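You operate a simulated robot arm through the tools that you are given. There is no shell and no other tool. Be economical: measure what you need, move in short steps, check, and stop when the job is done.

You run a simulated two-armed robot. Do the job below in one go: nothing can be reset, and whatever is moved stays where it is left.

JOB
Fill the white pail with hot water to the 2 L mark and lid it.
Fine: fill it in the basin; carry it back to the trolley top with both hands.

Only the result counts: the job must be done as asked and must still hold three seconds after the hand-in. Knocking over, shifting, dropping, spilling or breaking anything else fails it. Lids that push on must go on centred and level and be pressed home; caps that screw on are set level and turned clockwise until they are tight.

ROBOT AND FRAMES
Two 7-joint arms with two-finger parallel grippers on one trunk, on a base that drives. Base frame: it is fixed to the floor where the robot stands at the start and does not move with it; the origin is under the middle of the robot, x ahead of it, y to its left, z up; the surface under the hand at the start is at about z = 0.744. Readings come in m, rad, newtons and seconds.
The left shoulder is at the start at [0.05, 0.177, 1.204], the right one opposite. With the tool pointing down near the work surface each hand reaches from about 0.1 to 0.68 m from the robot's upright axis, wherever it stands, measured 20 degrees to its own side. Places, roughly: basin inside [0.6, -0.3, 0.7]; hot tap lever [0.8, -0.3, 1.1]; yellow pail [0.75, -1.25, 0.25]. Payload 3.43 kg a hand.
The TCP of each hand is the grasp point between the finger pads, 0.034 m short of the fingertips. In the tool frame z runs along the fingers and y along their closing line. The gripper opens to 0.128 m. The fingers are 0.024 m wide and 0.012 m thick; the gripper's body (0.048 by 0.13 m) begins 0.096 m behind the TCP.
Orientation is that of the tool frame in the base frame, as a unit quaternion [x, y, z, w]. With the fingers straight down and closing along the base's y, the tool's x points along the base's -x, its y along +y and its z along -z.

CONTROLS
- The arms move only by the tool play_rows. It takes "left_steps", "right_steps" or both (then of equal length, played together; a hand with none holds still); each is one flat list of numbers, 7 for each row, row after row: the shift along the tool's x, y, z in m, then the turn, a rotation vector about the tool's x, y, z in rad, then the gripper command, from -1 (shut) to 1 (fully open), values between in proportion. In form: [dx, dy, dz, rx, ry, rz, hand, dx, dy, dz, rx, ry, rz, hand, ...]. A call has 1 to 8 rows; each row shifts and turns the commanded pose from where the row before left it, along the tool's axes as they then stand. A row lasts 0.2 s, in which the tool goes at most 0.05 m and 0.15 rad; a call with a longer step from one row to the next is refused whole, and so is a gripper value outside its range. A pose out of reach is approached as far as the arm can. The call stops where the force on the tool passes 90 N (or 10 N more than at its start, if that is more) or the arm is blocked; 0.2 s more then pass. The fingers move at their own pace (about 0.108 m/s each) and stop on an object; they squeeze with about 21 N. The grip force told is the motor's: it shows also when the fingers shut on nothing. Time passes only in rows, and 0.2 s behind the last, so rows that do not move let the fingers close. The reply holds the time, the measured pose of the TCP, the force on the tool along the base axes, the opening and the grip force, in the units named above and with some noise, with the torque about the TCP (base axes, N m) and any sound that the robot's microphone picked up, and new pictures: "pictures" is both (left out), scene, wrist or none (wrist: the cameras of the hands that moved).
- Cameras (640 x 400 px; columns grow to the right, rows downward): "scene" is now at [0.1495, 0.0048, 1.3477]; the picture's right is [0.05, -1.00, 0.00], its down [-0.73, -0.04, -0.68] and it looks along [0.68, 0.03, -0.74] (base axes); focal length 295 px, centre (320, 200). "left" rides on the left gripper at [0.076, 0.011, -0.16] in its tool frame; the picture's right is [-0.15, 0.99, 0.00], its down [-0.88, -0.13, -0.46] and it looks along [-0.45, -0.07, 0.89] (tool axes); focal length 234 px, centre (320, 200). "right" rides on the right gripper at [0.076, -0.011, -0.16] in its tool frame; the picture's right is [0.15, 0.99, 0.00], its down [-0.88, 0.13, -0.46] and it looks along [-0.45, 0.07, 0.89] (tool axes); focal length 234 px, centre (320, 200). There is no depth. A picture from a camera that has moved, and an enlarged one, comes with that camera's place and axes in the base frame and with its lens.
- raise_lower(by): slides the trunk up (or, below 0, down) by that many m; the arms and the scene camera ride with it, the base frame stays. It gives what a move gives, with no picture.
- steer(legs): drives the robot by 1 to 6 legs, each [ahead, turn to the left] in m and rad, along the robot's own axes; the way and the turn of a leg run together, so that a leg with both is an arc; at most 1.5 m and 3.142 rad a leg. The arms and the cameras ride along, it lands a little off, and it stops where it bumps. It gives what a move gives, and a new picture of the scene camera.
- turn_head(pan, tilt): turns the head with the scene camera to pan (to the left, within 1.396 rad either way) and tilt (down, from -0.506 to 1.204), counted from straight ahead of the robot. It gives what a move gives, and a new picture of the scene camera.
- inspect(camera, box): a new picture of the part [left, top, right, bottom] of that camera's present view, enlarged. The clock stands still meanwhile.
- finish_job(): hands the job in; it is judged then, once.

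Work in short steps. Places have to be worked out from the pictures, the camera data and where the tool is seen: move nearer, look again, correct. Check each grasp and each placing, and mend what went wrong. You have 120 turns and 260 pictures in all, those below and enlarged ones among them. Open the grippers and draw the arms clear of the work before you hand the job in, unless the task says otherwise; then end with one line.

The tools are called after "Request:" by a JSON object that holds its "op" and its "data". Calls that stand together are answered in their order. play_rows: Moves the arms, as the interface text tells. Its arguments: {"type":"object","properties":{"left_steps":{"type":"array"},"right_steps":{"type":"array"},"pictures":{"type":"string","enum":["both","scene","wrist","none"]}},"required":[]} The other tools are called the same way: raise_lower (by) slides the trunk up or down; steer (legs) drives the base; turn_head (pan, tilt) turns the head that bears the scene camera; inspect (camera, box) takes an enlarged picture of a part of a camera's view; finish_job () hands the job in.

At the start:

```text
time: 0.0
left_ee_pos: [0.4696, 0.148, 0.9994]
left_tcp_rot: [0.0, 1.0, -0.001, -0.001]
left_force: [0.2, 0.0, -0.4]
left_wrist_torque: [0.0, 0.03, 0.05]
left_grip_width: 0.128
left_gripper_force: 0.1
right_ee_pos: [0.4346, -0.269, 0.9999]
right_tcp_rot: [0.0, 1.0, 0.0, 0.0]
right_force: [-0.7, -0.6, -1.2]
right_wrist_torque: [-0.03, 0.02, 0.0]
right_grip_width: 0.1279
right_gripper_force: 0.1
trunk travel left (down, up): [-0.375, 0.026]
robot x, y, heading: [0.0003, -0.0041, 0.001]
head pan, tilt: [0.049, 0.826]
```

scene: 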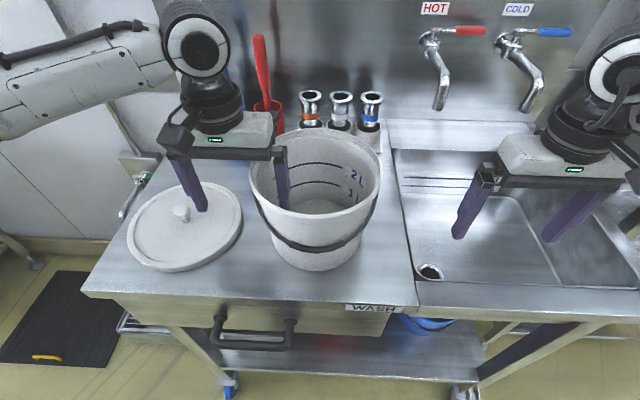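
right: 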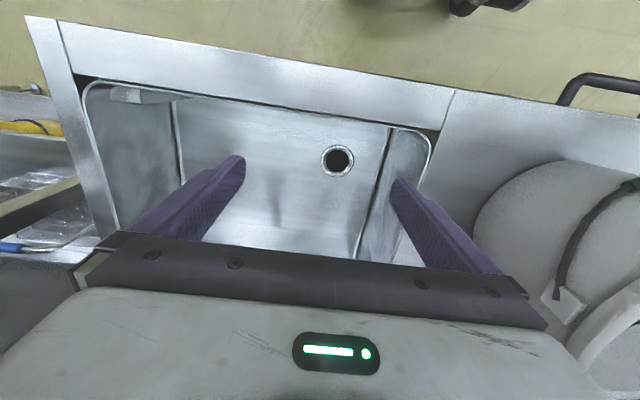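
left: 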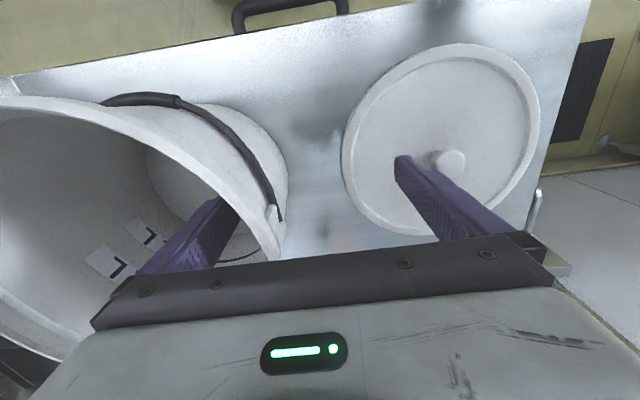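

The left hand's right finger seems to hang over or inside the pail, and by parallax the trolley top is nearer z≈0.89. I'll first lift both hands straight up and look again.

Request:
{"op": "play_rows", "data": {"left_steps": [0, 0, -0.045, 0, 0, 0, 1, 0, 0, -0.045, 0, 0, 0, 1, 0, 0, -0.045, 0, 0, 0, 1], "right_steps": [0, 0, -0.045, 0, 0, 0, 1, 0, 0, -0.045, 0, 0, 0, 1, 0, 0, -0.045, 0, 0, 0, 1], "pictures": "both"}}

Request:
{"op": "turn_head", "data": {"pan": -0.3, "tilt": 0.55}}

Request:
{"op": "inspect", "data": {"camera": "scene", "box": [180, 50, 500, 250]}}

```text
time: 0.8
left_ee_pos: [0.4688, 0.1481, 1.1374]
left_tcp_rot: [-0.001, 1.0, 0.0, -0.001]
left_force: [-0.2, 0.7, 0.3]
left_wrist_torque: [-0.02, -0.02, -0.03]
left_grip_width: 0.1278
left_gripper_force: 0.0
right_ee_pos: [0.4331, -0.2671, 1.1348]
right_tcp_rot: [0.0, 1.0, -0.001, 0.0]
right_force: [-0.6, -0.5, -1.2]
right_wrist_torque: [0.02, 0.0, 0.0]
right_grip_width: 0.1279
right_gripper_force: 0.0
trunk travel left (down, up): [-0.375, 0.026]
robot x, y, heading: [0.0009, -0.0016, -0.002]
head pan, tilt: [0.049, 0.826]
camera scene: at [0.1483, 0.005, 1.3478], right [0.05, -1.0, 0.0], down [-0.73, -0.04, -0.68], along [0.68, 0.03, -0.73], focal length 295 px, centre (320, 200)
camera right: at [0.357, -0.2785, 1.2946], right [-0.15, 0.99, 0.0], down [0.88, 0.13, 0.46], along [0.45, 0.07, -0.89], focal length 234 px, centre (320, 200)
camera left: at [0.3938, 0.1604, 1.2958], right [0.15, 0.99, 0.0], down [0.88, -0.13, 0.45], along [0.45, -0.07, -0.89], focal length 234 px, centre (320, 200)
```

scene: 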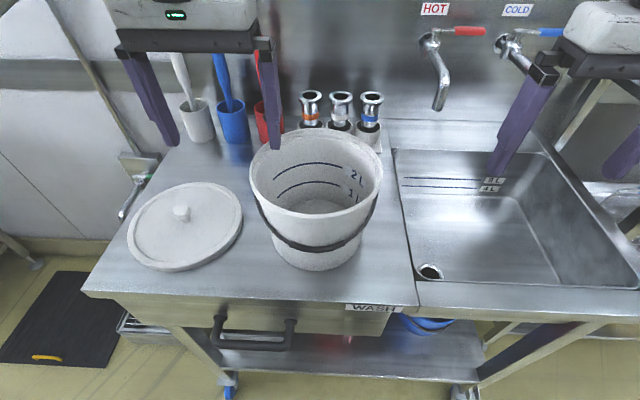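
right: 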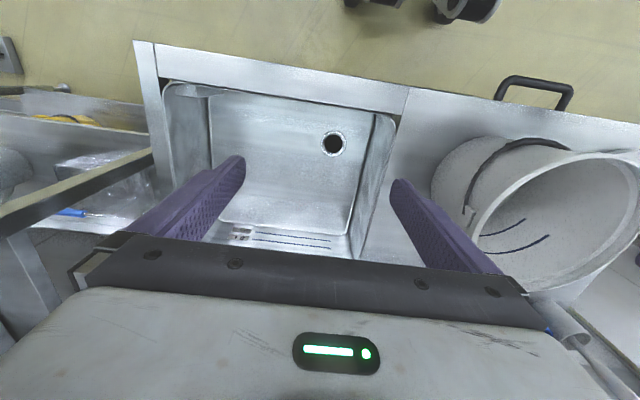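
left: 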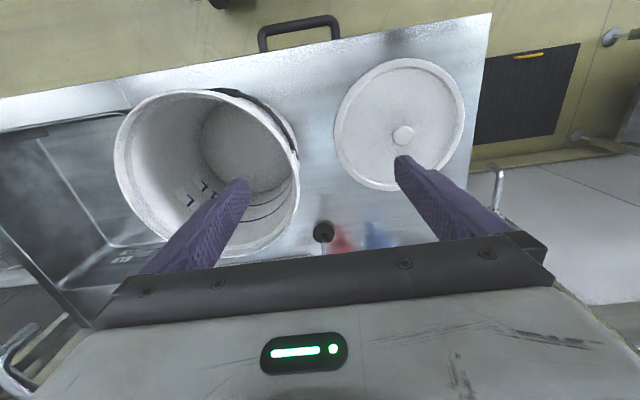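

```text
time: 1.6
left_ee_pos: [0.4701, 0.1478, 1.1355]
left_tcp_rot: [0.0, 1.0, 0.001, -0.001]
left_force: [-0.3, -0.3, -0.5]
left_wrist_torque: [0.0, -0.01, -0.05]
left_grip_width: 0.128
left_gripper_force: 0.0
right_ee_pos: [0.4353, -0.266, 1.1341]
right_tcp_rot: [0.001, 1.0, 0.0, 0.0]
right_force: [-0.4, -0.6, 0.8]
right_wrist_torque: [0.03, 0.01, -0.03]
right_grip_width: 0.1277
right_gripper_force: 0.0
trunk travel left (down, up): [-0.375, 0.026]
robot x, y, heading: [-0.0006, -0.0025, -0.0]
head pan, tilt: [-0.3, 0.55]
camera scene: at [0.156, -0.0256, 1.3712], right [-0.29, -0.96, 0.0], down [-0.5, 0.15, -0.85], along [0.81, -0.25, -0.52], focal length 295 px, centre (320, 200)
```

scene: 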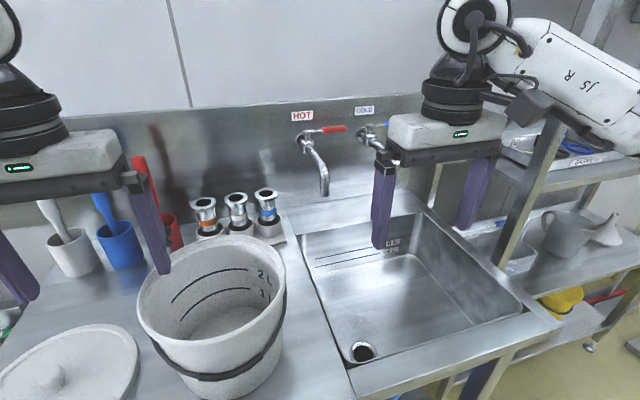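

```text
2.00 times, centred on (340, 150) of scene
camera zoom: at [0.156, -0.0256, 1.3712], right [-0.29, -0.96, 0.0], down [-0.5, 0.15, -0.85], along [0.81, -0.25, -0.52], focal length 590 px, centre (280, 300)
```

zoom: 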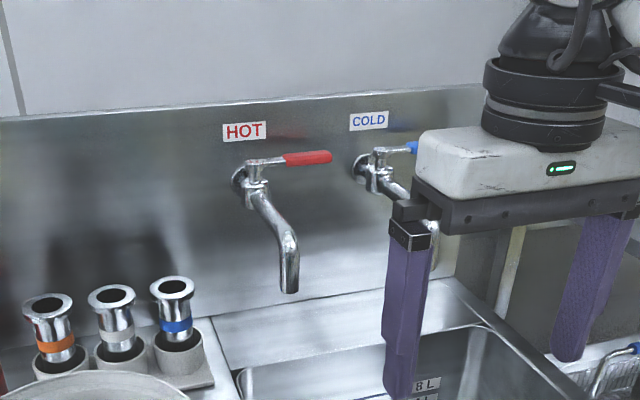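

The tap, basin and pail are clear now. Before driving nearer I look down to judge clearance between my base and the trolley, and zoom on the pail's lugs.

Request:
{"op": "inspect", "data": {"camera": "scene", "box": [120, 220, 320, 400]}}

Request:
{"op": "turn_head", "data": {"pan": 0, "tilt": 1.2}}

```text
2.22 times, centred on (220, 310) of scene
camera zoom: at [0.156, -0.0256, 1.3712], right [-0.29, -0.96, 0.0], down [-0.5, 0.15, -0.85], along [0.81, -0.25, -0.52], focal length 656 px, centre (542, -44)
```

zoom: 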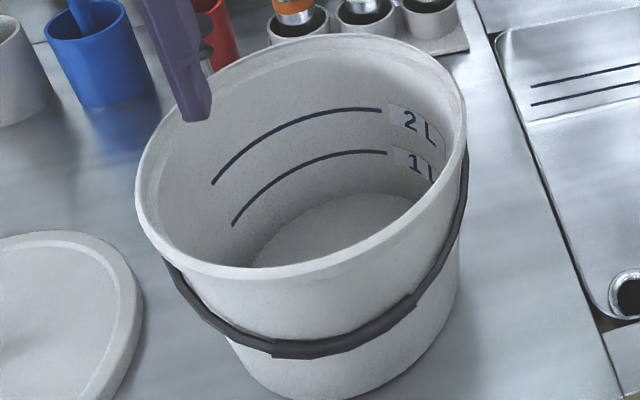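

```text
time: 2.7
left_ee_pos: [0.4702, 0.1497, 1.1349]
left_tcp_rot: [0.0, 1.0, 0.0, -0.001]
left_force: [1.2, 0.0, 0.4]
left_wrist_torque: [0.01, 0.01, 0.03]
left_grip_width: 0.1281
left_gripper_force: 0.0
right_ee_pos: [0.4362, -0.2671, 1.1351]
right_tcp_rot: [0.0, 1.0, 0.001, 0.0]
right_force: [0.0, -0.6, 0.7]
right_wrist_torque: [-0.01, 0.01, 0.03]
right_grip_width: 0.1282
right_gripper_force: 0.0
trunk travel left (down, up): [-0.375, 0.026]
robot x, y, heading: [-0.0039, 0.0005, 0.001]
head pan, tilt: [0.0, 1.201]
camera scene: at [0.1261, 0.0009, 1.3222], right [0.0, -1.0, 0.0], down [-0.93, 0.0, -0.36], along [0.36, 0.0, -0.93], focal length 295 px, centre (320, 200)
```

scene: 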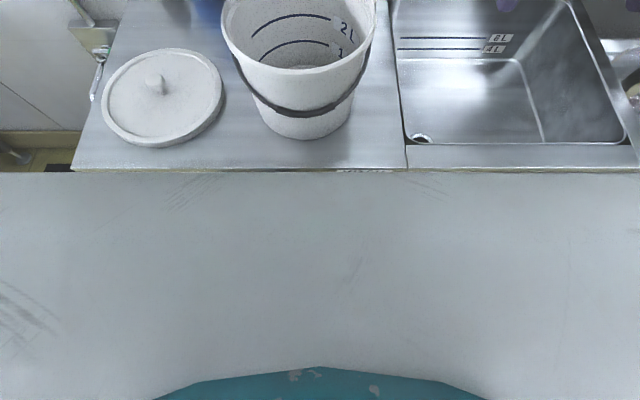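

The grey in front is my own chest, so the base can't be seen. I check the space to my right before turning there.

Request:
{"op": "turn_head", "data": {"pan": -1.1, "tilt": 0.6}}

```text
time: 4.0
left_ee_pos: [0.4709, 0.1482, 1.1364]
left_tcp_rot: [0.0, 1.0, -0.001, -0.001]
left_force: [0.6, 0.3, 0.2]
left_wrist_torque: [0.01, 0.02, -0.03]
left_grip_width: 0.1279
left_gripper_force: 0.1
right_ee_pos: [0.4342, -0.2672, 1.1343]
right_tcp_rot: [0.0, 1.0, -0.001, 0.0]
right_force: [-0.3, 1.2, 0.1]
right_wrist_torque: [0.04, 0.01, -0.01]
right_grip_width: 0.1279
right_gripper_force: 0.0
trunk travel left (down, up): [-0.375, 0.026]
robot x, y, heading: [0.003, 0.0015, -0.0]
head pan, tilt: [-1.1, 0.6]
camera scene: at [0.1104, -0.0778, 1.3667], right [-0.89, -0.45, 0.0], down [-0.26, 0.5, -0.82], along [0.38, -0.73, -0.57], focal length 295 px, centre (320, 200)
```

scene: 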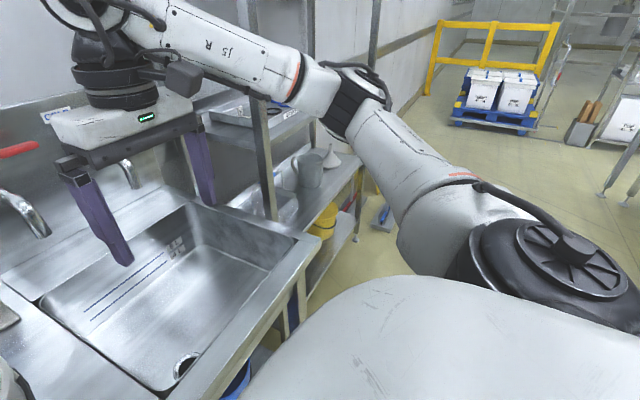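

The right side is free, and turning right swings the elbow away from the rack. I shift about 6 cm ahead and 13 cm right with turn, drive, turn back.

Request:
{"op": "steer", "data": {"legs": [[0, -1.14], [0.143, 0], [0, 1.14]]}}

Request:
{"op": "turn_head", "data": {"pan": -0.2, "tilt": 0.55}}

Request:
{"op": "inspect", "data": {"camera": "scene", "box": [220, 40, 480, 220]}}

```text
time: 11.1
left_ee_pos: [0.5297, 0.0171, 1.135]
left_tcp_rot: [0.001, 1.0, -0.001, 0.0]
left_force: [-0.8, -0.9, -0.6]
left_wrist_torque: [0.02, 0.0, -0.03]
left_grip_width: 0.128
left_gripper_force: 0.0
right_ee_pos: [0.4917, -0.399, 1.1347]
right_tcp_rot: [0.004, 1.0, -0.001, 0.0]
right_force: [-0.4, 0.7, 0.0]
right_wrist_torque: [0.0, 0.0, 0.0]
right_grip_width: 0.1279
right_gripper_force: 0.1
trunk travel left (down, up): [-0.375, 0.026]
robot x, y, heading: [0.0547, -0.1274, -0.003]
head pan, tilt: [-1.1, 0.6]
camera scene: at [0.1687, -0.2085, 1.3667], right [-0.89, -0.45, 0.0], down [-0.25, 0.5, -0.83], along [0.37, -0.74, -0.56], focal length 295 px, centre (320, 200)
```

scene: 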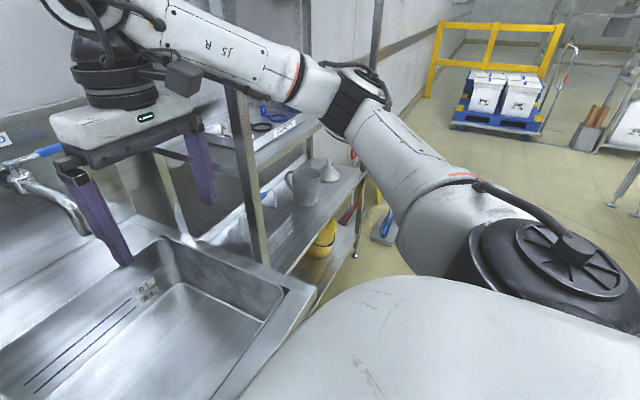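

```text
time: 12.3
left_ee_pos: [0.529, 0.0164, 1.1366]
left_tcp_rot: [0.002, 1.0, 0.0, 0.0]
left_force: [-0.1, 0.9, 0.2]
left_wrist_torque: [0.0, 0.0, -0.01]
left_grip_width: 0.1284
left_gripper_force: 0.2
right_ee_pos: [0.4918, -0.3982, 1.1355]
right_tcp_rot: [0.003, 1.0, 0.0, 0.0]
right_force: [-0.5, -0.3, 0.3]
right_wrist_torque: [0.01, -0.02, -0.06]
right_grip_width: 0.128
right_gripper_force: 0.0
trunk travel left (down, up): [-0.375, 0.026]
robot x, y, heading: [0.0628, -0.1283, -0.001]
head pan, tilt: [-0.201, 0.55]
camera scene: at [0.2167, -0.1481, 1.3712], right [-0.2, -0.98, 0.0], down [-0.51, 0.11, -0.85], along [0.83, -0.17, -0.52], focal length 295 px, centre (320, 200)
```

scene: 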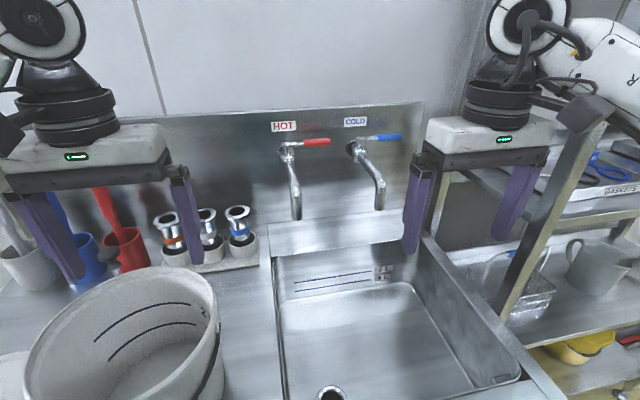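

```text
2.22 times, centred on (350, 130) of scene
camera zoom: at [0.2167, -0.1481, 1.3712], right [-0.2, -0.98, 0.0], down [-0.51, 0.11, -0.85], along [0.83, -0.17, -0.52], focal length 656 px, centre (253, 356)
```

zoom: 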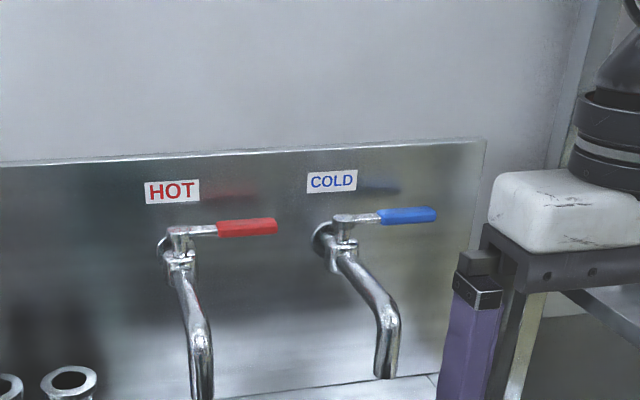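

Triangulation gives hot spout tip ≈[0.684,-0.198,1.04], lever pivot ≈[0.81,-0.195,1.14] with the handle pointing to -y. Now I look at the pail from the left wrist camera, and the basin from the right.

Request:
{"op": "inspect", "data": {"camera": "left", "box": [0, 0, 640, 400]}}

Request:
{"op": "inspect", "data": {"camera": "right", "box": [0, 0, 640, 400]}}

Request:
{"op": "turn_head", "data": {"pan": 0.1, "tilt": 0.85}}

```text
1.00 times, centred on (320, 200) of left (not enlarged: the box is as wide or as high as the picture)
camera zoom: at [0.4543, 0.0281, 1.2952], right [0.15, 0.99, 0.0], down [0.88, -0.13, 0.45], along [0.45, -0.07, -0.89], focal length 234 px, centre (320, 200)
```

zoom: 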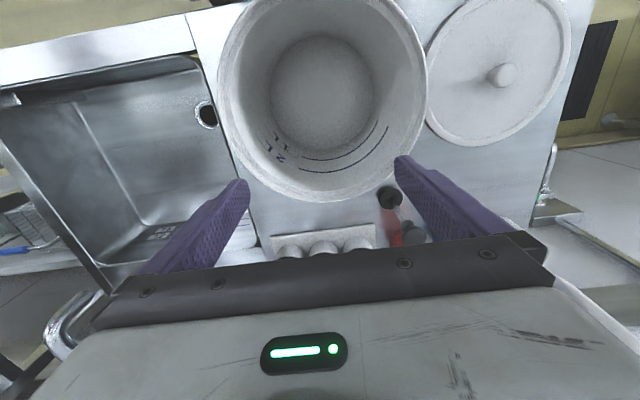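

```text
1.00 times, centred on (320, 200) of right (not enlarged: the box is as wide or as high as the picture)
camera zoom: at [0.4156, -0.4105, 1.2941], right [-0.14, 0.99, 0.0], down [0.88, 0.13, 0.46], along [0.45, 0.06, -0.89], focal length 234 px, centre (320, 200)
```

zoom: 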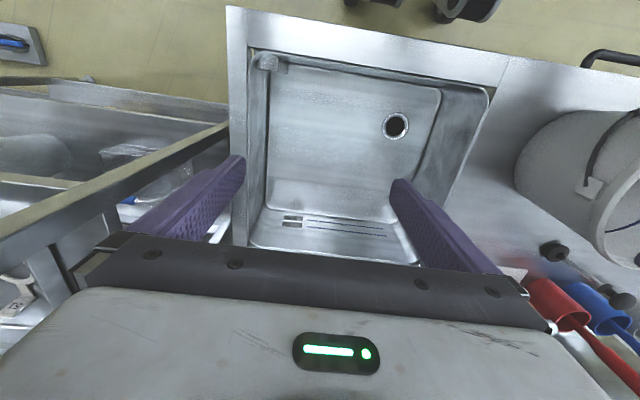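

```text
time: 13.1
left_ee_pos: [0.5293, 0.0174, 1.1361]
left_tcp_rot: [0.002, 1.0, 0.0, -0.002]
left_force: [-0.3, 0.1, 0.9]
left_wrist_torque: [0.02, 0.02, 0.02]
left_grip_width: 0.1282
left_gripper_force: 0.1
right_ee_pos: [0.4926, -0.4, 1.1338]
right_tcp_rot: [0.003, 1.0, 0.0, 0.0]
right_force: [0.1, -0.4, 0.4]
right_wrist_torque: [0.02, 0.02, -0.02]
right_grip_width: 0.128
right_gripper_force: 0.0
trunk travel left (down, up): [-0.375, 0.026]
robot x, y, heading: [0.0566, -0.1297, -0.004]
head pan, tilt: [0.099, 0.85]
camera scene: at [0.2067, -0.1224, 1.3459], right [0.09, -1.0, 0.0], down [-0.75, -0.07, -0.66], along [0.66, 0.06, -0.75], focal length 295 px, centre (320, 200)
```

scene: 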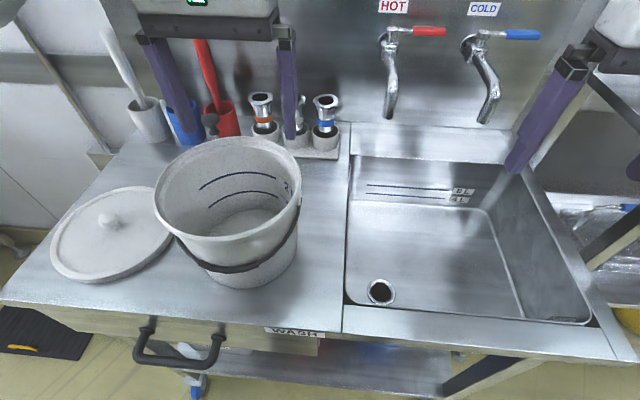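

Basin opening ≈ x 0.39–0.74, y −0.51–−0.15; pail centre ≈(0.487,0.028), rim r≈0.096, rim z≈1.055. I zoom on the lug of the bail to choose where to grip.

Request:
{"op": "inspect", "data": {"camera": "right", "box": [480, 80, 640, 300]}}

Request:
{"op": "inspect", "data": {"camera": "scene", "box": [140, 120, 320, 300]}}

```text
1.82 times, centred on (560, 190) of right
camera zoom: at [0.4155, -0.4105, 1.2941], right [-0.14, 0.99, 0.0], down [0.88, 0.13, 0.46], along [0.45, 0.06, -0.89], focal length 426 px, centre (-116, 218)
```

zoom: 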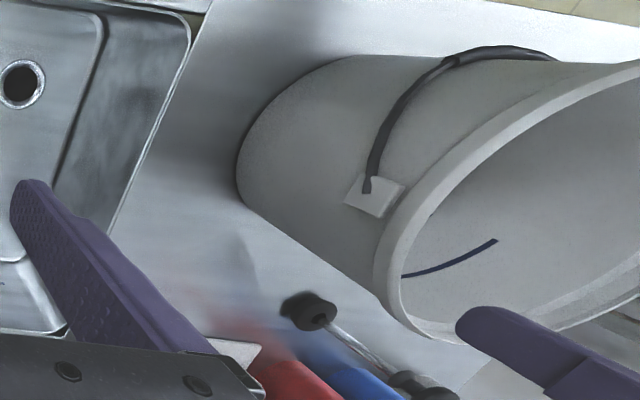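

```text
2.22 times, centred on (230, 210) of scene
camera zoom: at [0.2067, -0.1224, 1.3459], right [0.09, -1.0, 0.0], down [-0.75, -0.07, -0.66], along [0.66, 0.06, -0.75], focal length 656 px, centre (520, 178)
```

zoom: 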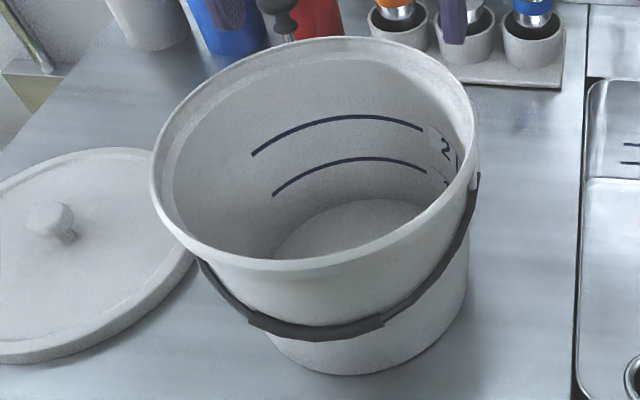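

The lugs sit just below the rim on the ±y sides with flat outer faces; I'll grip across the rim there from above. I bring both hands over the pail sides at the present height, half open.

Request:
{"op": "play_rows", "data": {"left_steps": [0.006, 0.0126, 0, 0, 0, 0, 0.5, 0.006, 0.0126, 0, 0, 0, 0, 0.5, 0.006, 0.0126, 0, 0, 0, 0, 0.5, 0.006, 0.0126, 0, 0, 0, 0, 0.5, 0.006, 0.0126, 0, 0, 0, 0, 0.5, 0.006, 0.0126, 0, 0, 0, 0, 0.5, 0.006, 0.0126, 0, 0, 0, 0, 0.5, 0, 0.0126, 0, 0, 0, 0, 0.5], "right_steps": [0.001, 0.0423, 0, 0, 0, 0, 0.5, 0.001, 0.0423, 0, 0, 0, 0, 0.5, 0.001, 0.0423, 0, 0, 0, 0, 0.5, 0.001, 0.0423, 0, 0, 0, 0, 0.5, 0.001, 0.0423, 0, 0, 0, 0, 0.5, 0.001, 0.0423, 0, 0, 0, 0, 0.5, 0, 0.0423, 0, 0, 0, 0, 0.5, 0, 0.0423, 0, 0, 0, 0, 0.5]}}

```text
time: 14.9
left_ee_pos: [0.4874, 0.1185, 1.1362]
left_tcp_rot: [0.002, 1.0, -0.001, -0.001]
left_force: [0.5, -0.7, 0.4]
left_wrist_torque: [-0.02, 0.0, 0.02]
left_grip_width: 0.0962
left_gripper_force: 0.1
right_ee_pos: [0.4869, -0.0597, 1.135]
right_tcp_rot: [0.003, 1.0, 0.0, 0.001]
right_force: [0.7, -0.8, 0.7]
right_wrist_torque: [-0.01, 0.0, 0.0]
right_grip_width: 0.0958
right_gripper_force: 0.0
trunk travel left (down, up): [-0.375, 0.026]
robot x, y, heading: [0.0573, -0.1277, -0.002]
head pan, tilt: [0.099, 0.85]
camera scene: at [0.2065, -0.1211, 1.3458], right [0.1, -1.0, 0.0], down [-0.75, -0.07, -0.66], along [0.66, 0.06, -0.75], focal length 295 px, centre (320, 200)
camera right: at [0.4109, -0.0699, 1.2943], right [-0.14, 0.99, 0.0], down [0.88, 0.13, 0.46], along [0.45, 0.06, -0.89], focal length 234 px, centre (320, 200)
camera left: at [0.4126, 0.1298, 1.295], right [0.15, 0.99, 0.0], down [0.88, -0.13, 0.46], along [0.45, -0.07, -0.89], focal length 234 px, centre (320, 200)
```

scene: 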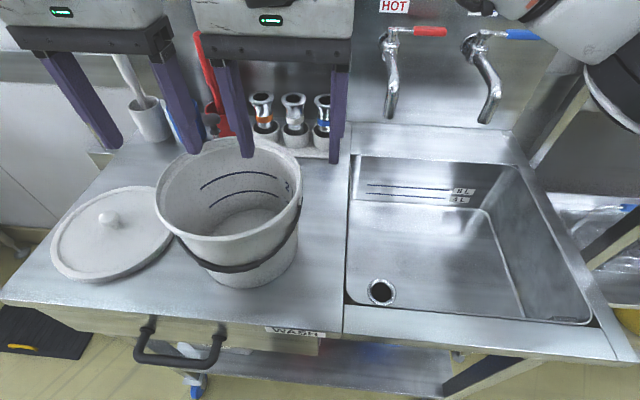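
right: 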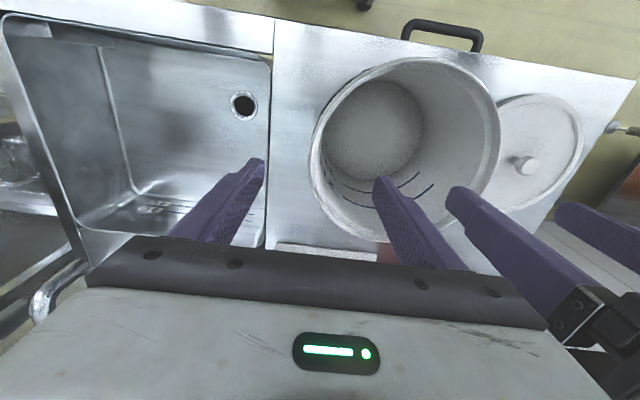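
left: 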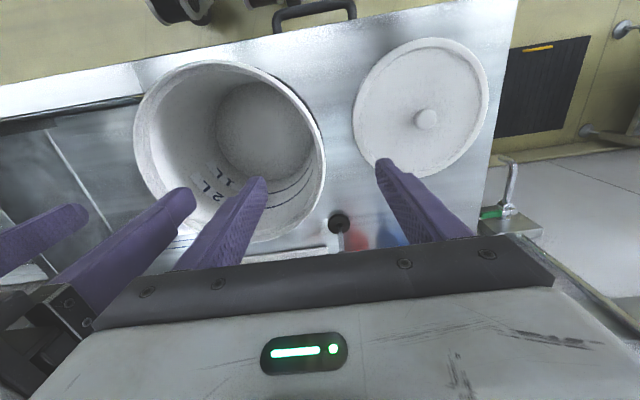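

Both wrist views agree: pail centre ≈(0.486,0.024), rim z≈1.047, r≈0.098. Right hand needs 1 cm to −y; then both go down ~9 cm straddling the rim.

Request:
{"op": "play_rows", "data": {"left_steps": [0, 0, 0, 0, 0, 0, 0.5, 0, 0, 0.03, 0, 0, 0, 0.5, 0, 0, 0.03, 0, 0, 0, 0.5, 0, 0, 0.026, 0, 0, 0, 0.5], "right_steps": [0, -0.01, 0, 0, 0, 0, 0.5, 0, 0, 0.03, 0, 0, 0, 0.5, 0, 0, 0.03, 0, 0, 0, 0.5, 0, 0, 0.025, 0, 0, 0, 0.5]}}

```text
time: 15.9
left_ee_pos: [0.4871, 0.117, 1.0482]
left_tcp_rot: [0.002, 1.0, -0.001, 0.0]
left_force: [0.4, -0.3, -0.4]
left_wrist_torque: [-0.01, -0.02, 0.05]
left_grip_width: 0.0959
left_gripper_force: 0.1
right_ee_pos: [0.4874, -0.0691, 1.0475]
right_tcp_rot: [0.001, 1.0, 0.001, 0.0]
right_force: [-0.1, 0.1, -0.4]
right_wrist_torque: [-0.03, -0.01, 0.0]
right_grip_width: 0.096
right_gripper_force: 0.1
trunk travel left (down, up): [-0.375, 0.026]
robot x, y, heading: [0.058, -0.1306, -0.004]
head pan, tilt: [0.099, 0.85]
camera scene: at [0.207, -0.1222, 1.3458], right [0.1, -1.0, 0.0], down [-0.75, -0.07, -0.66], along [0.66, 0.06, -0.75], focal length 295 px, centre (320, 200)
camera right: at [0.4112, -0.0822, 1.2084], right [-0.14, 0.99, 0.0], down [0.88, 0.13, 0.46], along [0.45, 0.07, -0.89], focal length 234 px, centre (320, 200)
camera left: at [0.4123, 0.129, 1.2089], right [0.15, 0.99, 0.0], down [0.88, -0.13, 0.46], along [0.45, -0.07, -0.89], focal length 234 px, centre (320, 200)
```

scene: 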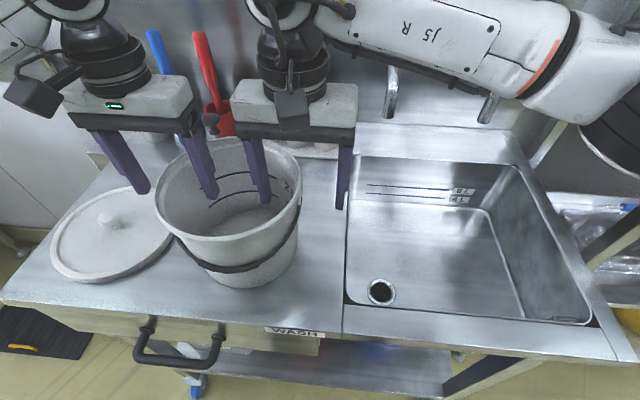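
right: 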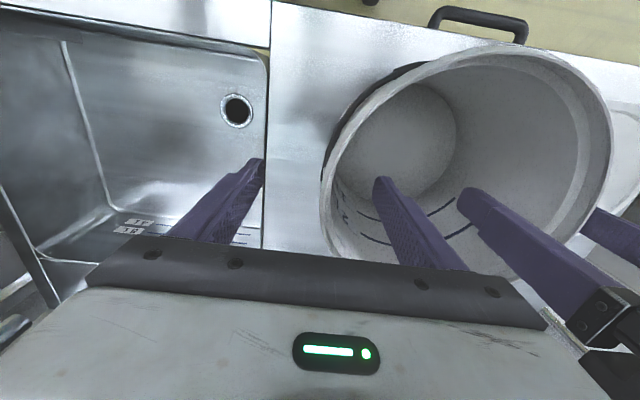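
left: 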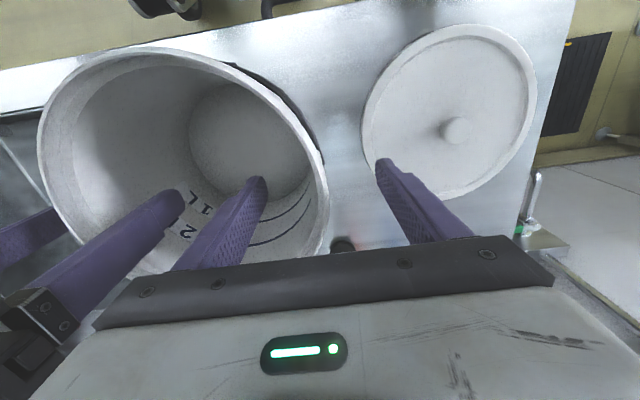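

Both hands straddle the rim with about 3 cm overlap and tips free of lid and floor. I close both grippers together.

Request:
{"op": "play_rows", "data": {"left_steps": [0, 0, 0, 0, 0, 0, 0, 0, 0, 0, 0, 0, 0, -1, 0, 0, 0, 0, 0, 0, -1, 0, 0, 0, 0, 0, 0, -1, 0, 0, 0, 0, 0, 0, -1], "right_steps": [0, 0, 0, 0, 0, 0, 0, 0, 0, 0, 0, 0, 0, -1, 0, 0, 0, 0, 0, 0, -1, 0, 0, 0, 0, 0, 0, -1, 0, 0, 0, 0, 0, 0, -1]}}

```text
time: 17.1
left_ee_pos: [0.4869, 0.1129, 1.0507]
left_tcp_rot: [0.004, 1.0, -0.006, 0.001]
left_force: [-1.2, -29.1, 0.4]
left_wrist_torque: [-1.36, -0.04, -0.5]
left_grip_width: 0.0136
left_gripper_force: 21.1
right_ee_pos: [0.4869, -0.0659, 1.05]
right_tcp_rot: [0.001, 1.0, 0.006, 0.001]
right_force: [0.7, 28.5, -0.5]
right_wrist_torque: [1.36, 0.06, 0.46]
right_grip_width: 0.014
right_gripper_force: 20.6
trunk travel left (down, up): [-0.375, 0.026]
robot x, y, heading: [0.0602, -0.1312, -0.006]
head pan, tilt: [0.099, 0.85]
camera scene: at [0.2068, -0.1223, 1.3458], right [0.1, -1.0, 0.0], down [-0.75, -0.07, -0.66], along [0.66, 0.06, -0.75], focal length 295 px, centre (320, 200)
camera right: at [0.4105, -0.0809, 1.209], right [-0.14, 0.99, 0.01], down [0.88, 0.12, 0.46], along [0.45, 0.08, -0.89], focal length 234 px, centre (320, 200)
camera left: at [0.4122, 0.1275, 1.2089], right [0.16, 0.99, -0.01], down [0.88, -0.13, 0.46], along [0.45, -0.08, -0.89], focal length 234 px, centre (320, 200)
```

scene: 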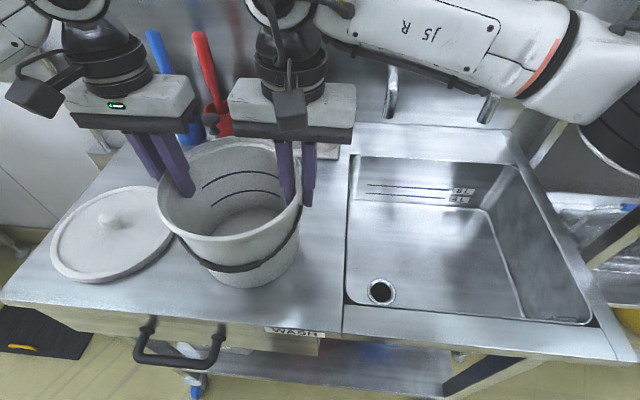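
right: 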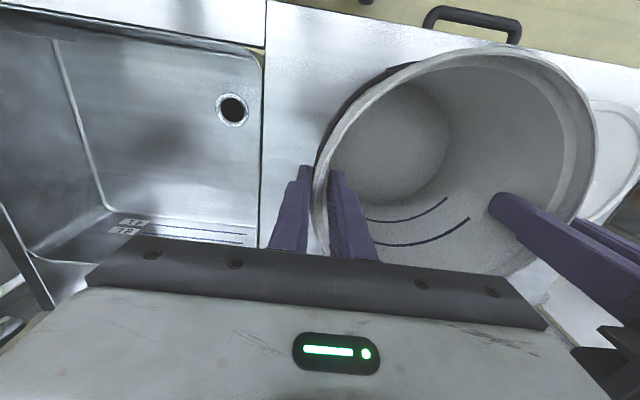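
left: 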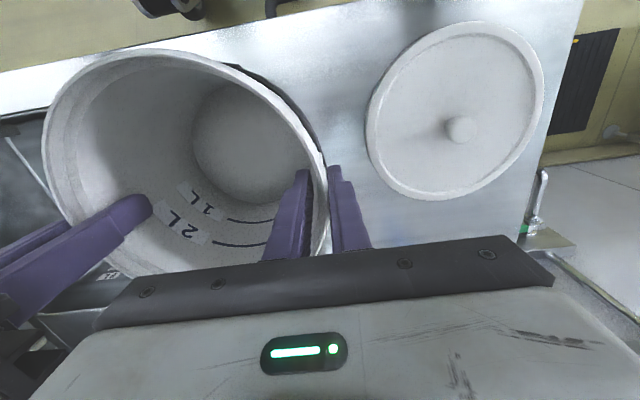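

Both grips hold (1.4 cm thick, over the lugs) but the hands pull apart by ~29 N. I relax that by moving each inward a few mm, then lift 1 cm to test.

Request:
{"op": "play_rows", "data": {"left_steps": [0, -0.004, 0, 0, 0, 0, -1, 0, 0, 0, 0, 0, 0, -1], "right_steps": [0, 0.003, 0, 0, 0, 0, -1, 0, 0, 0, 0, 0, 0, -1], "pictures": "none"}}

Request:
{"op": "play_rows", "data": {"left_steps": [0, 0, -0.006, 0, 0, 0, -1, 0, 0, -0.006, 0, 0, 0, -1, 0, 0, 0, 0, 0, 0, -1], "right_steps": [0, 0, -0.006, 0, 0, 0, -1, 0, 0, -0.006, 0, 0, 0, -1, 0, 0, 0, 0, 0, 0, -1], "pictures": "scene"}}

```text
time: 17.7
left_ee_pos: [0.4879, 0.1131, 1.0496]
left_tcp_rot: [0.002, 1.0, -0.001, 0.001]
left_force: [-0.2, -14.3, -0.5]
left_wrist_torque: [-1.25, 0.04, -0.58]
left_grip_width: 0.0141
left_gripper_force: 20.5
right_ee_pos: [0.4877, -0.0677, 1.0503]
right_tcp_rot: [0.003, 1.0, 0.003, 0.001]
right_force: [1.6, 13.8, 0.0]
right_wrist_torque: [1.23, 0.03, 0.37]
right_grip_width: 0.0147
right_gripper_force: 20.4
trunk travel left (down, up): [-0.375, 0.026]
robot x, y, heading: [0.0576, -0.1319, -0.003]
head pan, tilt: [0.099, 0.85]
```

```text
time: 18.5
left_ee_pos: [0.4882, 0.1128, 1.0617]
left_tcp_rot: [0.001, 1.0, -0.001, 0.0]
left_force: [-1.4, -10.3, -1.5]
left_wrist_torque: [-1.2, 0.03, -0.59]
left_grip_width: 0.0144
left_gripper_force: 21.0
right_ee_pos: [0.4881, -0.0673, 1.0608]
right_tcp_rot: [0.003, 1.0, 0.002, -0.001]
right_force: [1.6, 10.5, -1.4]
right_wrist_torque: [1.2, -0.04, 0.41]
right_grip_width: 0.0146
right_gripper_force: 21.3
trunk travel left (down, up): [-0.375, 0.026]
robot x, y, heading: [0.0598, -0.1302, -0.006]
head pan, tilt: [0.099, 0.85]
camera scene: at [0.2068, -0.1223, 1.3458], right [0.1, -1.0, 0.0], down [-0.75, -0.07, -0.66], along [0.66, 0.06, -0.75], focal length 295 px, centre (320, 200)
```

scene: 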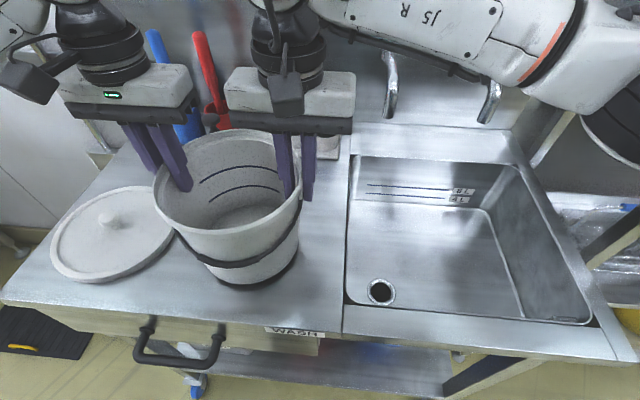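

The empty pail hangs level (about 0.3 kg). I carry it 30 cm to −y at this height, over the basin, then look.

Request:
{"op": "play_rows", "data": {"left_steps": [0, -0.02, -0.005, 0, 0, 0, -1, 0, -0.04, 0, 0, 0, 0, -1, 0, -0.045, 0, 0, 0, 0, -1, 0, -0.045, 0, 0, 0, 0, -1, 0, -0.045, 0, 0, 0, 0, -1, 0, -0.045, 0, 0, 0, 0, -1, 0, -0.04, 0, 0, 0, 0, -1, 0, -0.02, 0, 0, 0, 0, -1], "right_steps": [0, -0.02, -0.005, 0, 0, 0, -1, 0, -0.04, 0, 0, 0, 0, -1, 0, -0.045, 0, 0, 0, 0, -1, 0, -0.045, 0, 0, 0, 0, -1, 0, -0.045, 0, 0, 0, 0, -1, 0, -0.045, 0, 0, 0, 0, -1, 0, -0.04, 0, 0, 0, 0, -1, 0, -0.02, 0, 0, 0, 0, -1], "pictures": "scene"}}

Request:
{"op": "turn_head", "data": {"pan": -0.25, "tilt": 0.75}}

```text
time: 20.3
left_ee_pos: [0.4844, -0.1872, 1.0677]
left_tcp_rot: [0.001, 1.0, 0.0, 0.0]
left_force: [-1.1, -4.7, 0.0]
left_wrist_torque: [-1.18, -0.3, -0.51]
left_grip_width: 0.0142
left_gripper_force: 20.4
right_ee_pos: [0.4863, -0.3682, 1.0676]
right_tcp_rot: [0.002, 1.0, 0.0, 0.0]
right_force: [0.5, 5.9, -1.8]
right_wrist_torque: [1.09, 0.28, 0.39]
right_grip_width: 0.0145
right_gripper_force: 20.7
trunk travel left (down, up): [-0.375, 0.026]
robot x, y, heading: [0.0573, -0.1306, -0.003]
head pan, tilt: [0.099, 0.85]
camera scene: at [0.2067, -0.1228, 1.3458], right [0.1, -1.0, 0.0], down [-0.75, -0.07, -0.66], along [0.66, 0.06, -0.75], focal length 295 px, centre (320, 200)
```

scene: 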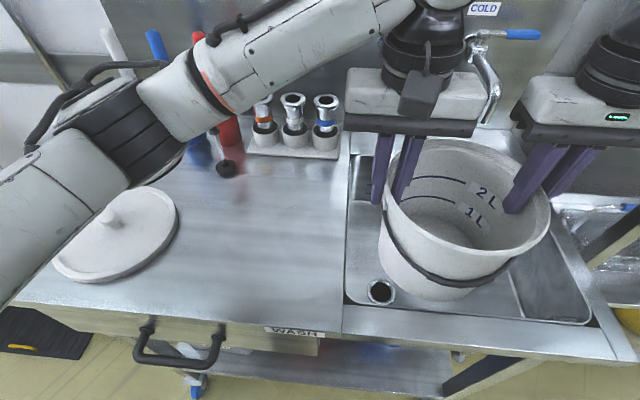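

```text
time: 21.1
left_ee_pos: [0.4857, -0.1864, 1.0675]
left_tcp_rot: [0.002, 1.0, -0.001, 0.0]
left_force: [-0.2, -6.6, 0.0]
left_wrist_torque: [-1.25, -0.48, -0.43]
left_grip_width: 0.0144
left_gripper_force: 21.1
right_ee_pos: [0.4857, -0.3685, 1.0668]
right_tcp_rot: [0.002, 1.0, 0.001, 0.0]
right_force: [-0.6, 7.8, -1.6]
right_wrist_torque: [1.05, 0.47, 0.4]
right_grip_width: 0.0146
right_gripper_force: 21.2
trunk travel left (down, up): [-0.375, 0.026]
robot x, y, heading: [0.0606, -0.1336, 0.0]
head pan, tilt: [-0.25, 0.75]
camera scene: at [0.2092, -0.1506, 1.3538], right [-0.25, -0.97, 0.0], down [-0.66, 0.17, -0.73], along [0.71, -0.18, -0.68], focal length 295 px, centre (320, 200)
```

scene: 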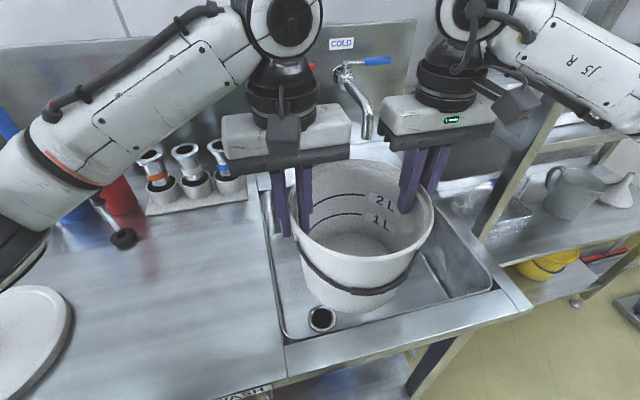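

Pail hangs over the basin front. I move it forward to x≈0.59 and 1 cm further from the left wall, at the same height, and check clearance to the spout.

Request:
{"op": "play_rows", "data": {"left_steps": [-0.021, -0.002, 0, 0, 0, 0, -1, -0.021, -0.002, 0, 0, 0, 0, -1, -0.021, -0.002, 0, 0, 0, 0, -1, -0.021, -0.002, 0, 0, 0, 0, -1, -0.021, -0.002, 0, 0, 0, 0, -1], "right_steps": [-0.021, -0.002, 0, 0, 0, 0, -1, -0.021, -0.002, 0, 0, 0, 0, -1, -0.021, -0.002, 0, 0, 0, 0, -1, -0.021, -0.002, 0, 0, 0, 0, -1, -0.021, -0.002, 0, 0, 0, 0, -1]}}

```text
time: 22.3
left_ee_pos: [0.5914, -0.1962, 1.0663]
left_tcp_rot: [0.004, 1.0, 0.0, -0.001]
left_force: [-0.6, -8.2, -0.9]
left_wrist_torque: [-1.14, 0.21, -0.53]
left_grip_width: 0.0141
left_gripper_force: 20.6
right_ee_pos: [0.592, -0.3775, 1.0671]
right_tcp_rot: [0.002, 1.0, 0.001, 0.0]
right_force: [1.3, 8.5, -0.9]
right_wrist_torque: [1.18, -0.16, 0.3]
right_grip_width: 0.0143
right_gripper_force: 20.7
trunk travel left (down, up): [-0.375, 0.026]
robot x, y, heading: [0.0595, -0.1336, -0.006]
head pan, tilt: [-0.25, 0.75]
camera scene: at [0.2096, -0.1507, 1.3537], right [-0.25, -0.97, 0.0], down [-0.66, 0.17, -0.73], along [0.71, -0.18, -0.68], focal length 295 px, centre (320, 200)
camera right: at [0.5157, -0.3891, 1.2261], right [-0.14, 0.99, 0.0], down [0.88, 0.13, 0.46], along [0.45, 0.07, -0.89], focal length 234 px, centre (320, 200)
camera left: at [0.5167, -0.185, 1.2263], right [0.15, 0.99, 0.0], down [0.88, -0.14, 0.45], along [0.45, -0.07, -0.89], focal length 234 px, centre (320, 200)
```

scene: 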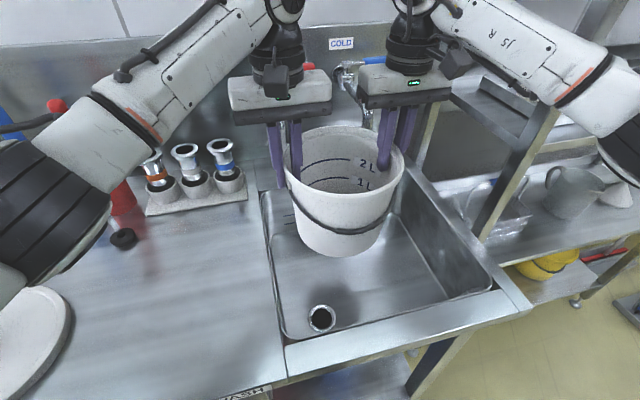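
right: 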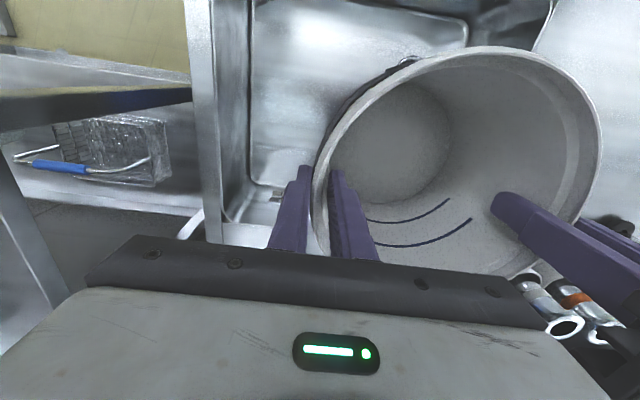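
left: 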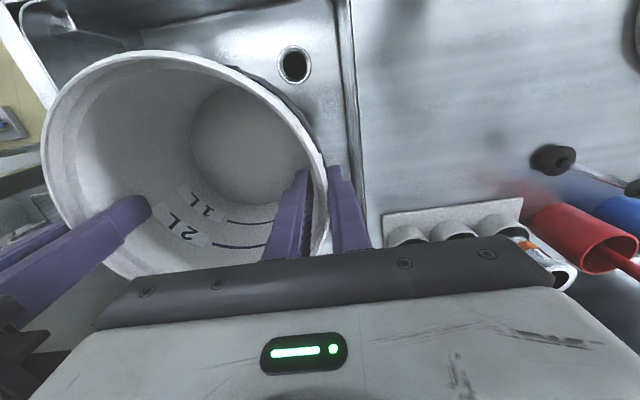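

Clear on all sides (left finger ~1.5 cm from the basin wall line). I lower 12 cm and look again.

Request:
{"op": "play_rows", "data": {"left_steps": [0, 0, 0.03, 0, 0, 0, -1, 0, 0, 0.03, 0, 0, 0, -1, 0, 0, 0.03, 0, 0, 0, -1, 0, 0, 0.03, 0, 0, 0, -1], "right_steps": [0, 0, 0.03, 0, 0, 0, -1, 0, 0, 0.03, 0, 0, 0, -1, 0, 0, 0.03, 0, 0, 0, -1, 0, 0, 0.03, 0, 0, 0, -1]}}

```text
time: 23.3
left_ee_pos: [0.5911, -0.1977, 0.9478]
left_tcp_rot: [0.003, 1.0, -0.001, -0.001]
left_force: [-1.4, -8.2, -2.0]
left_wrist_torque: [-1.09, 0.13, -0.51]
left_grip_width: 0.014
left_gripper_force: 20.9
right_ee_pos: [0.5908, -0.3794, 0.947]
right_tcp_rot: [0.001, 1.0, 0.0, 0.0]
right_force: [0.7, 7.7, -1.0]
right_wrist_torque: [1.22, -0.14, 0.32]
right_grip_width: 0.0148
right_gripper_force: 21.9
trunk travel left (down, up): [-0.375, 0.026]
robot x, y, heading: [0.0581, -0.1321, 0.001]
head pan, tilt: [-0.25, 0.75]
camera scene: at [0.2095, -0.1508, 1.3538], right [-0.25, -0.97, 0.0], down [-0.66, 0.17, -0.73], along [0.71, -0.18, -0.68], focal length 295 px, centre (320, 200)
camera right: at [0.5144, -0.3901, 1.1056], right [-0.14, 0.99, 0.0], down [0.88, 0.13, 0.46], along [0.45, 0.07, -0.89], focal length 234 px, centre (320, 200)
camera left: at [0.516, -0.1861, 1.1061], right [0.15, 0.99, 0.0], down [0.88, -0.13, 0.45], along [0.45, -0.07, -0.89], focal length 234 px, centre (320, 200)
```

scene: 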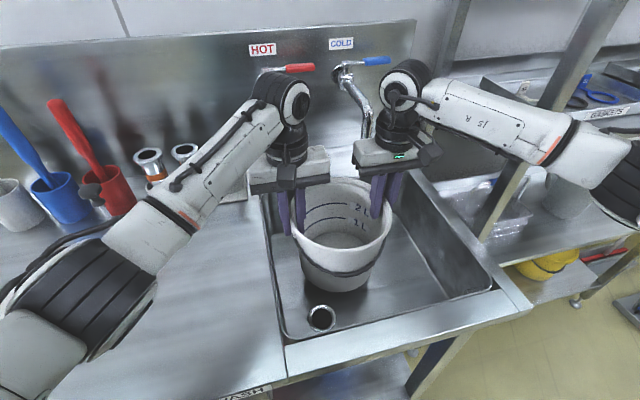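
right: 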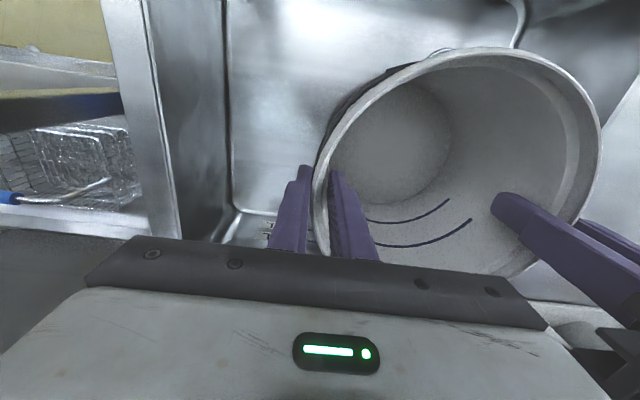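
left: 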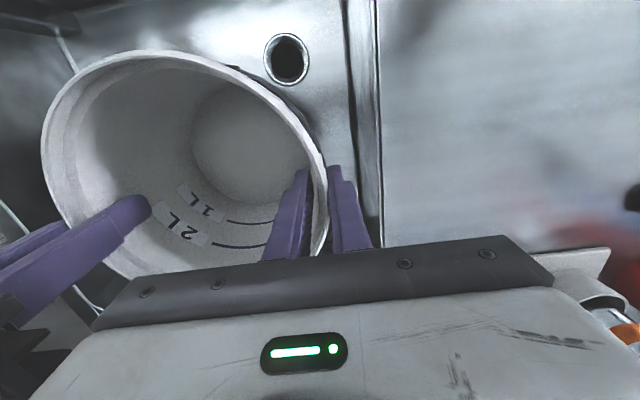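

Still clear. I lower 3.5 cm more, then in small steps until the floor takes the weight.

Request:
{"op": "play_rows", "data": {"left_steps": [0, 0, 0.02, 0, 0, 0, -1, 0, 0, 0.015, 0, 0, 0, -1, 0, 0, 0.005, 0, 0, 0, -1, 0, 0, 0, 0, 0, 0, -1], "right_steps": [0, 0, 0.02, 0, 0, 0, -1, 0, 0, 0.015, 0, 0, 0, -1, 0, 0, 0.005, 0, 0, 0, -1, 0, 0, 0, 0, 0, 0, -1], "pictures": "scene"}}

```text
time: 24.3
left_ee_pos: [0.5909, -0.1973, 0.9071]
left_tcp_rot: [0.003, 1.0, 0.0, -0.001]
left_force: [-1.9, -8.7, -1.3]
left_wrist_torque: [-1.15, 0.21, -0.55]
left_grip_width: 0.0137
left_gripper_force: 21.2
right_ee_pos: [0.5904, -0.3784, 0.9062]
right_tcp_rot: [0.001, 1.0, 0.0, 0.0]
right_force: [1.5, 7.7, 0.1]
right_wrist_torque: [1.19, -0.25, 0.32]
right_grip_width: 0.0148
right_gripper_force: 21.2
trunk travel left (down, up): [-0.375, 0.026]
robot x, y, heading: [0.0571, -0.1315, -0.002]
head pan, tilt: [-0.25, 0.75]
camera scene: at [0.2092, -0.1506, 1.3538], right [-0.25, -0.97, 0.0], down [-0.66, 0.17, -0.73], along [0.71, -0.18, -0.68], focal length 295 px, centre (320, 200)
```

scene: 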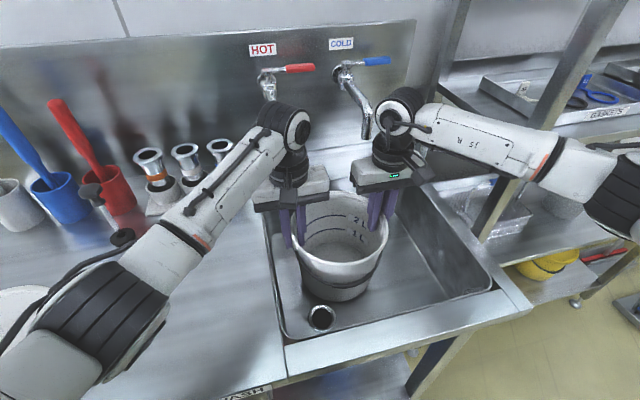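

No floor contact yet. I go on in 4 mm steps.

Request:
{"op": "play_rows", "data": {"left_steps": [0, 0, 0.004, 0, 0, 0, -1, 0, 0, 0.004, 0, 0, 0, -1, 0, 0, 0, 0, 0, 0, -1], "right_steps": [0, 0, 0.004, 0, 0, 0, -1, 0, 0, 0.004, 0, 0, 0, -1, 0, 0, 0, 0, 0, 0, -1], "pictures": "none"}}

Request:
{"op": "play_rows", "data": {"left_steps": [0, 0, 0.003, 0, 0, 0, -1, 0, 0, 0, 0, 0, 0, -1], "right_steps": [0, 0, 0.003, 0, 0, 0, -1, 0, 0, 0, 0, 0, 0, -1], "pictures": "none"}}

```text
time: 25.1
left_ee_pos: [0.5912, -0.1974, 0.8983]
left_tcp_rot: [0.002, 1.0, -0.001, -0.001]
left_force: [-2.1, -8.6, -0.5]
left_wrist_torque: [-1.2, 0.13, -0.55]
left_grip_width: 0.0139
left_gripper_force: 20.9
right_ee_pos: [0.5909, -0.3784, 0.8982]
right_tcp_rot: [0.002, 1.0, 0.0, 0.0]
right_force: [1.2, 8.3, -1.2]
right_wrist_torque: [1.19, -0.11, 0.33]
right_grip_width: 0.0148
right_gripper_force: 21.2
trunk travel left (down, up): [-0.375, 0.026]
robot x, y, heading: [0.0575, -0.1317, -0.006]
head pan, tilt: [-0.25, 0.75]
```

```text
time: 25.7
left_ee_pos: [0.5909, -0.1981, 0.8965]
left_tcp_rot: [0.002, 1.0, -0.001, 0.0]
left_force: [-1.5, -8.2, -1.5]
left_wrist_torque: [-1.22, -0.02, -0.53]
left_grip_width: 0.0139
left_gripper_force: 20.5
right_ee_pos: [0.5917, -0.3787, 0.8966]
right_tcp_rot: [0.002, 1.0, 0.0, 0.0]
right_force: [1.5, 7.9, -1.1]
right_wrist_torque: [1.14, 0.06, 0.38]
right_grip_width: 0.0146
right_gripper_force: 21.3
trunk travel left (down, up): [-0.375, 0.026]
robot x, y, heading: [0.0599, -0.1327, -0.001]
head pan, tilt: [-0.25, 0.75]
```

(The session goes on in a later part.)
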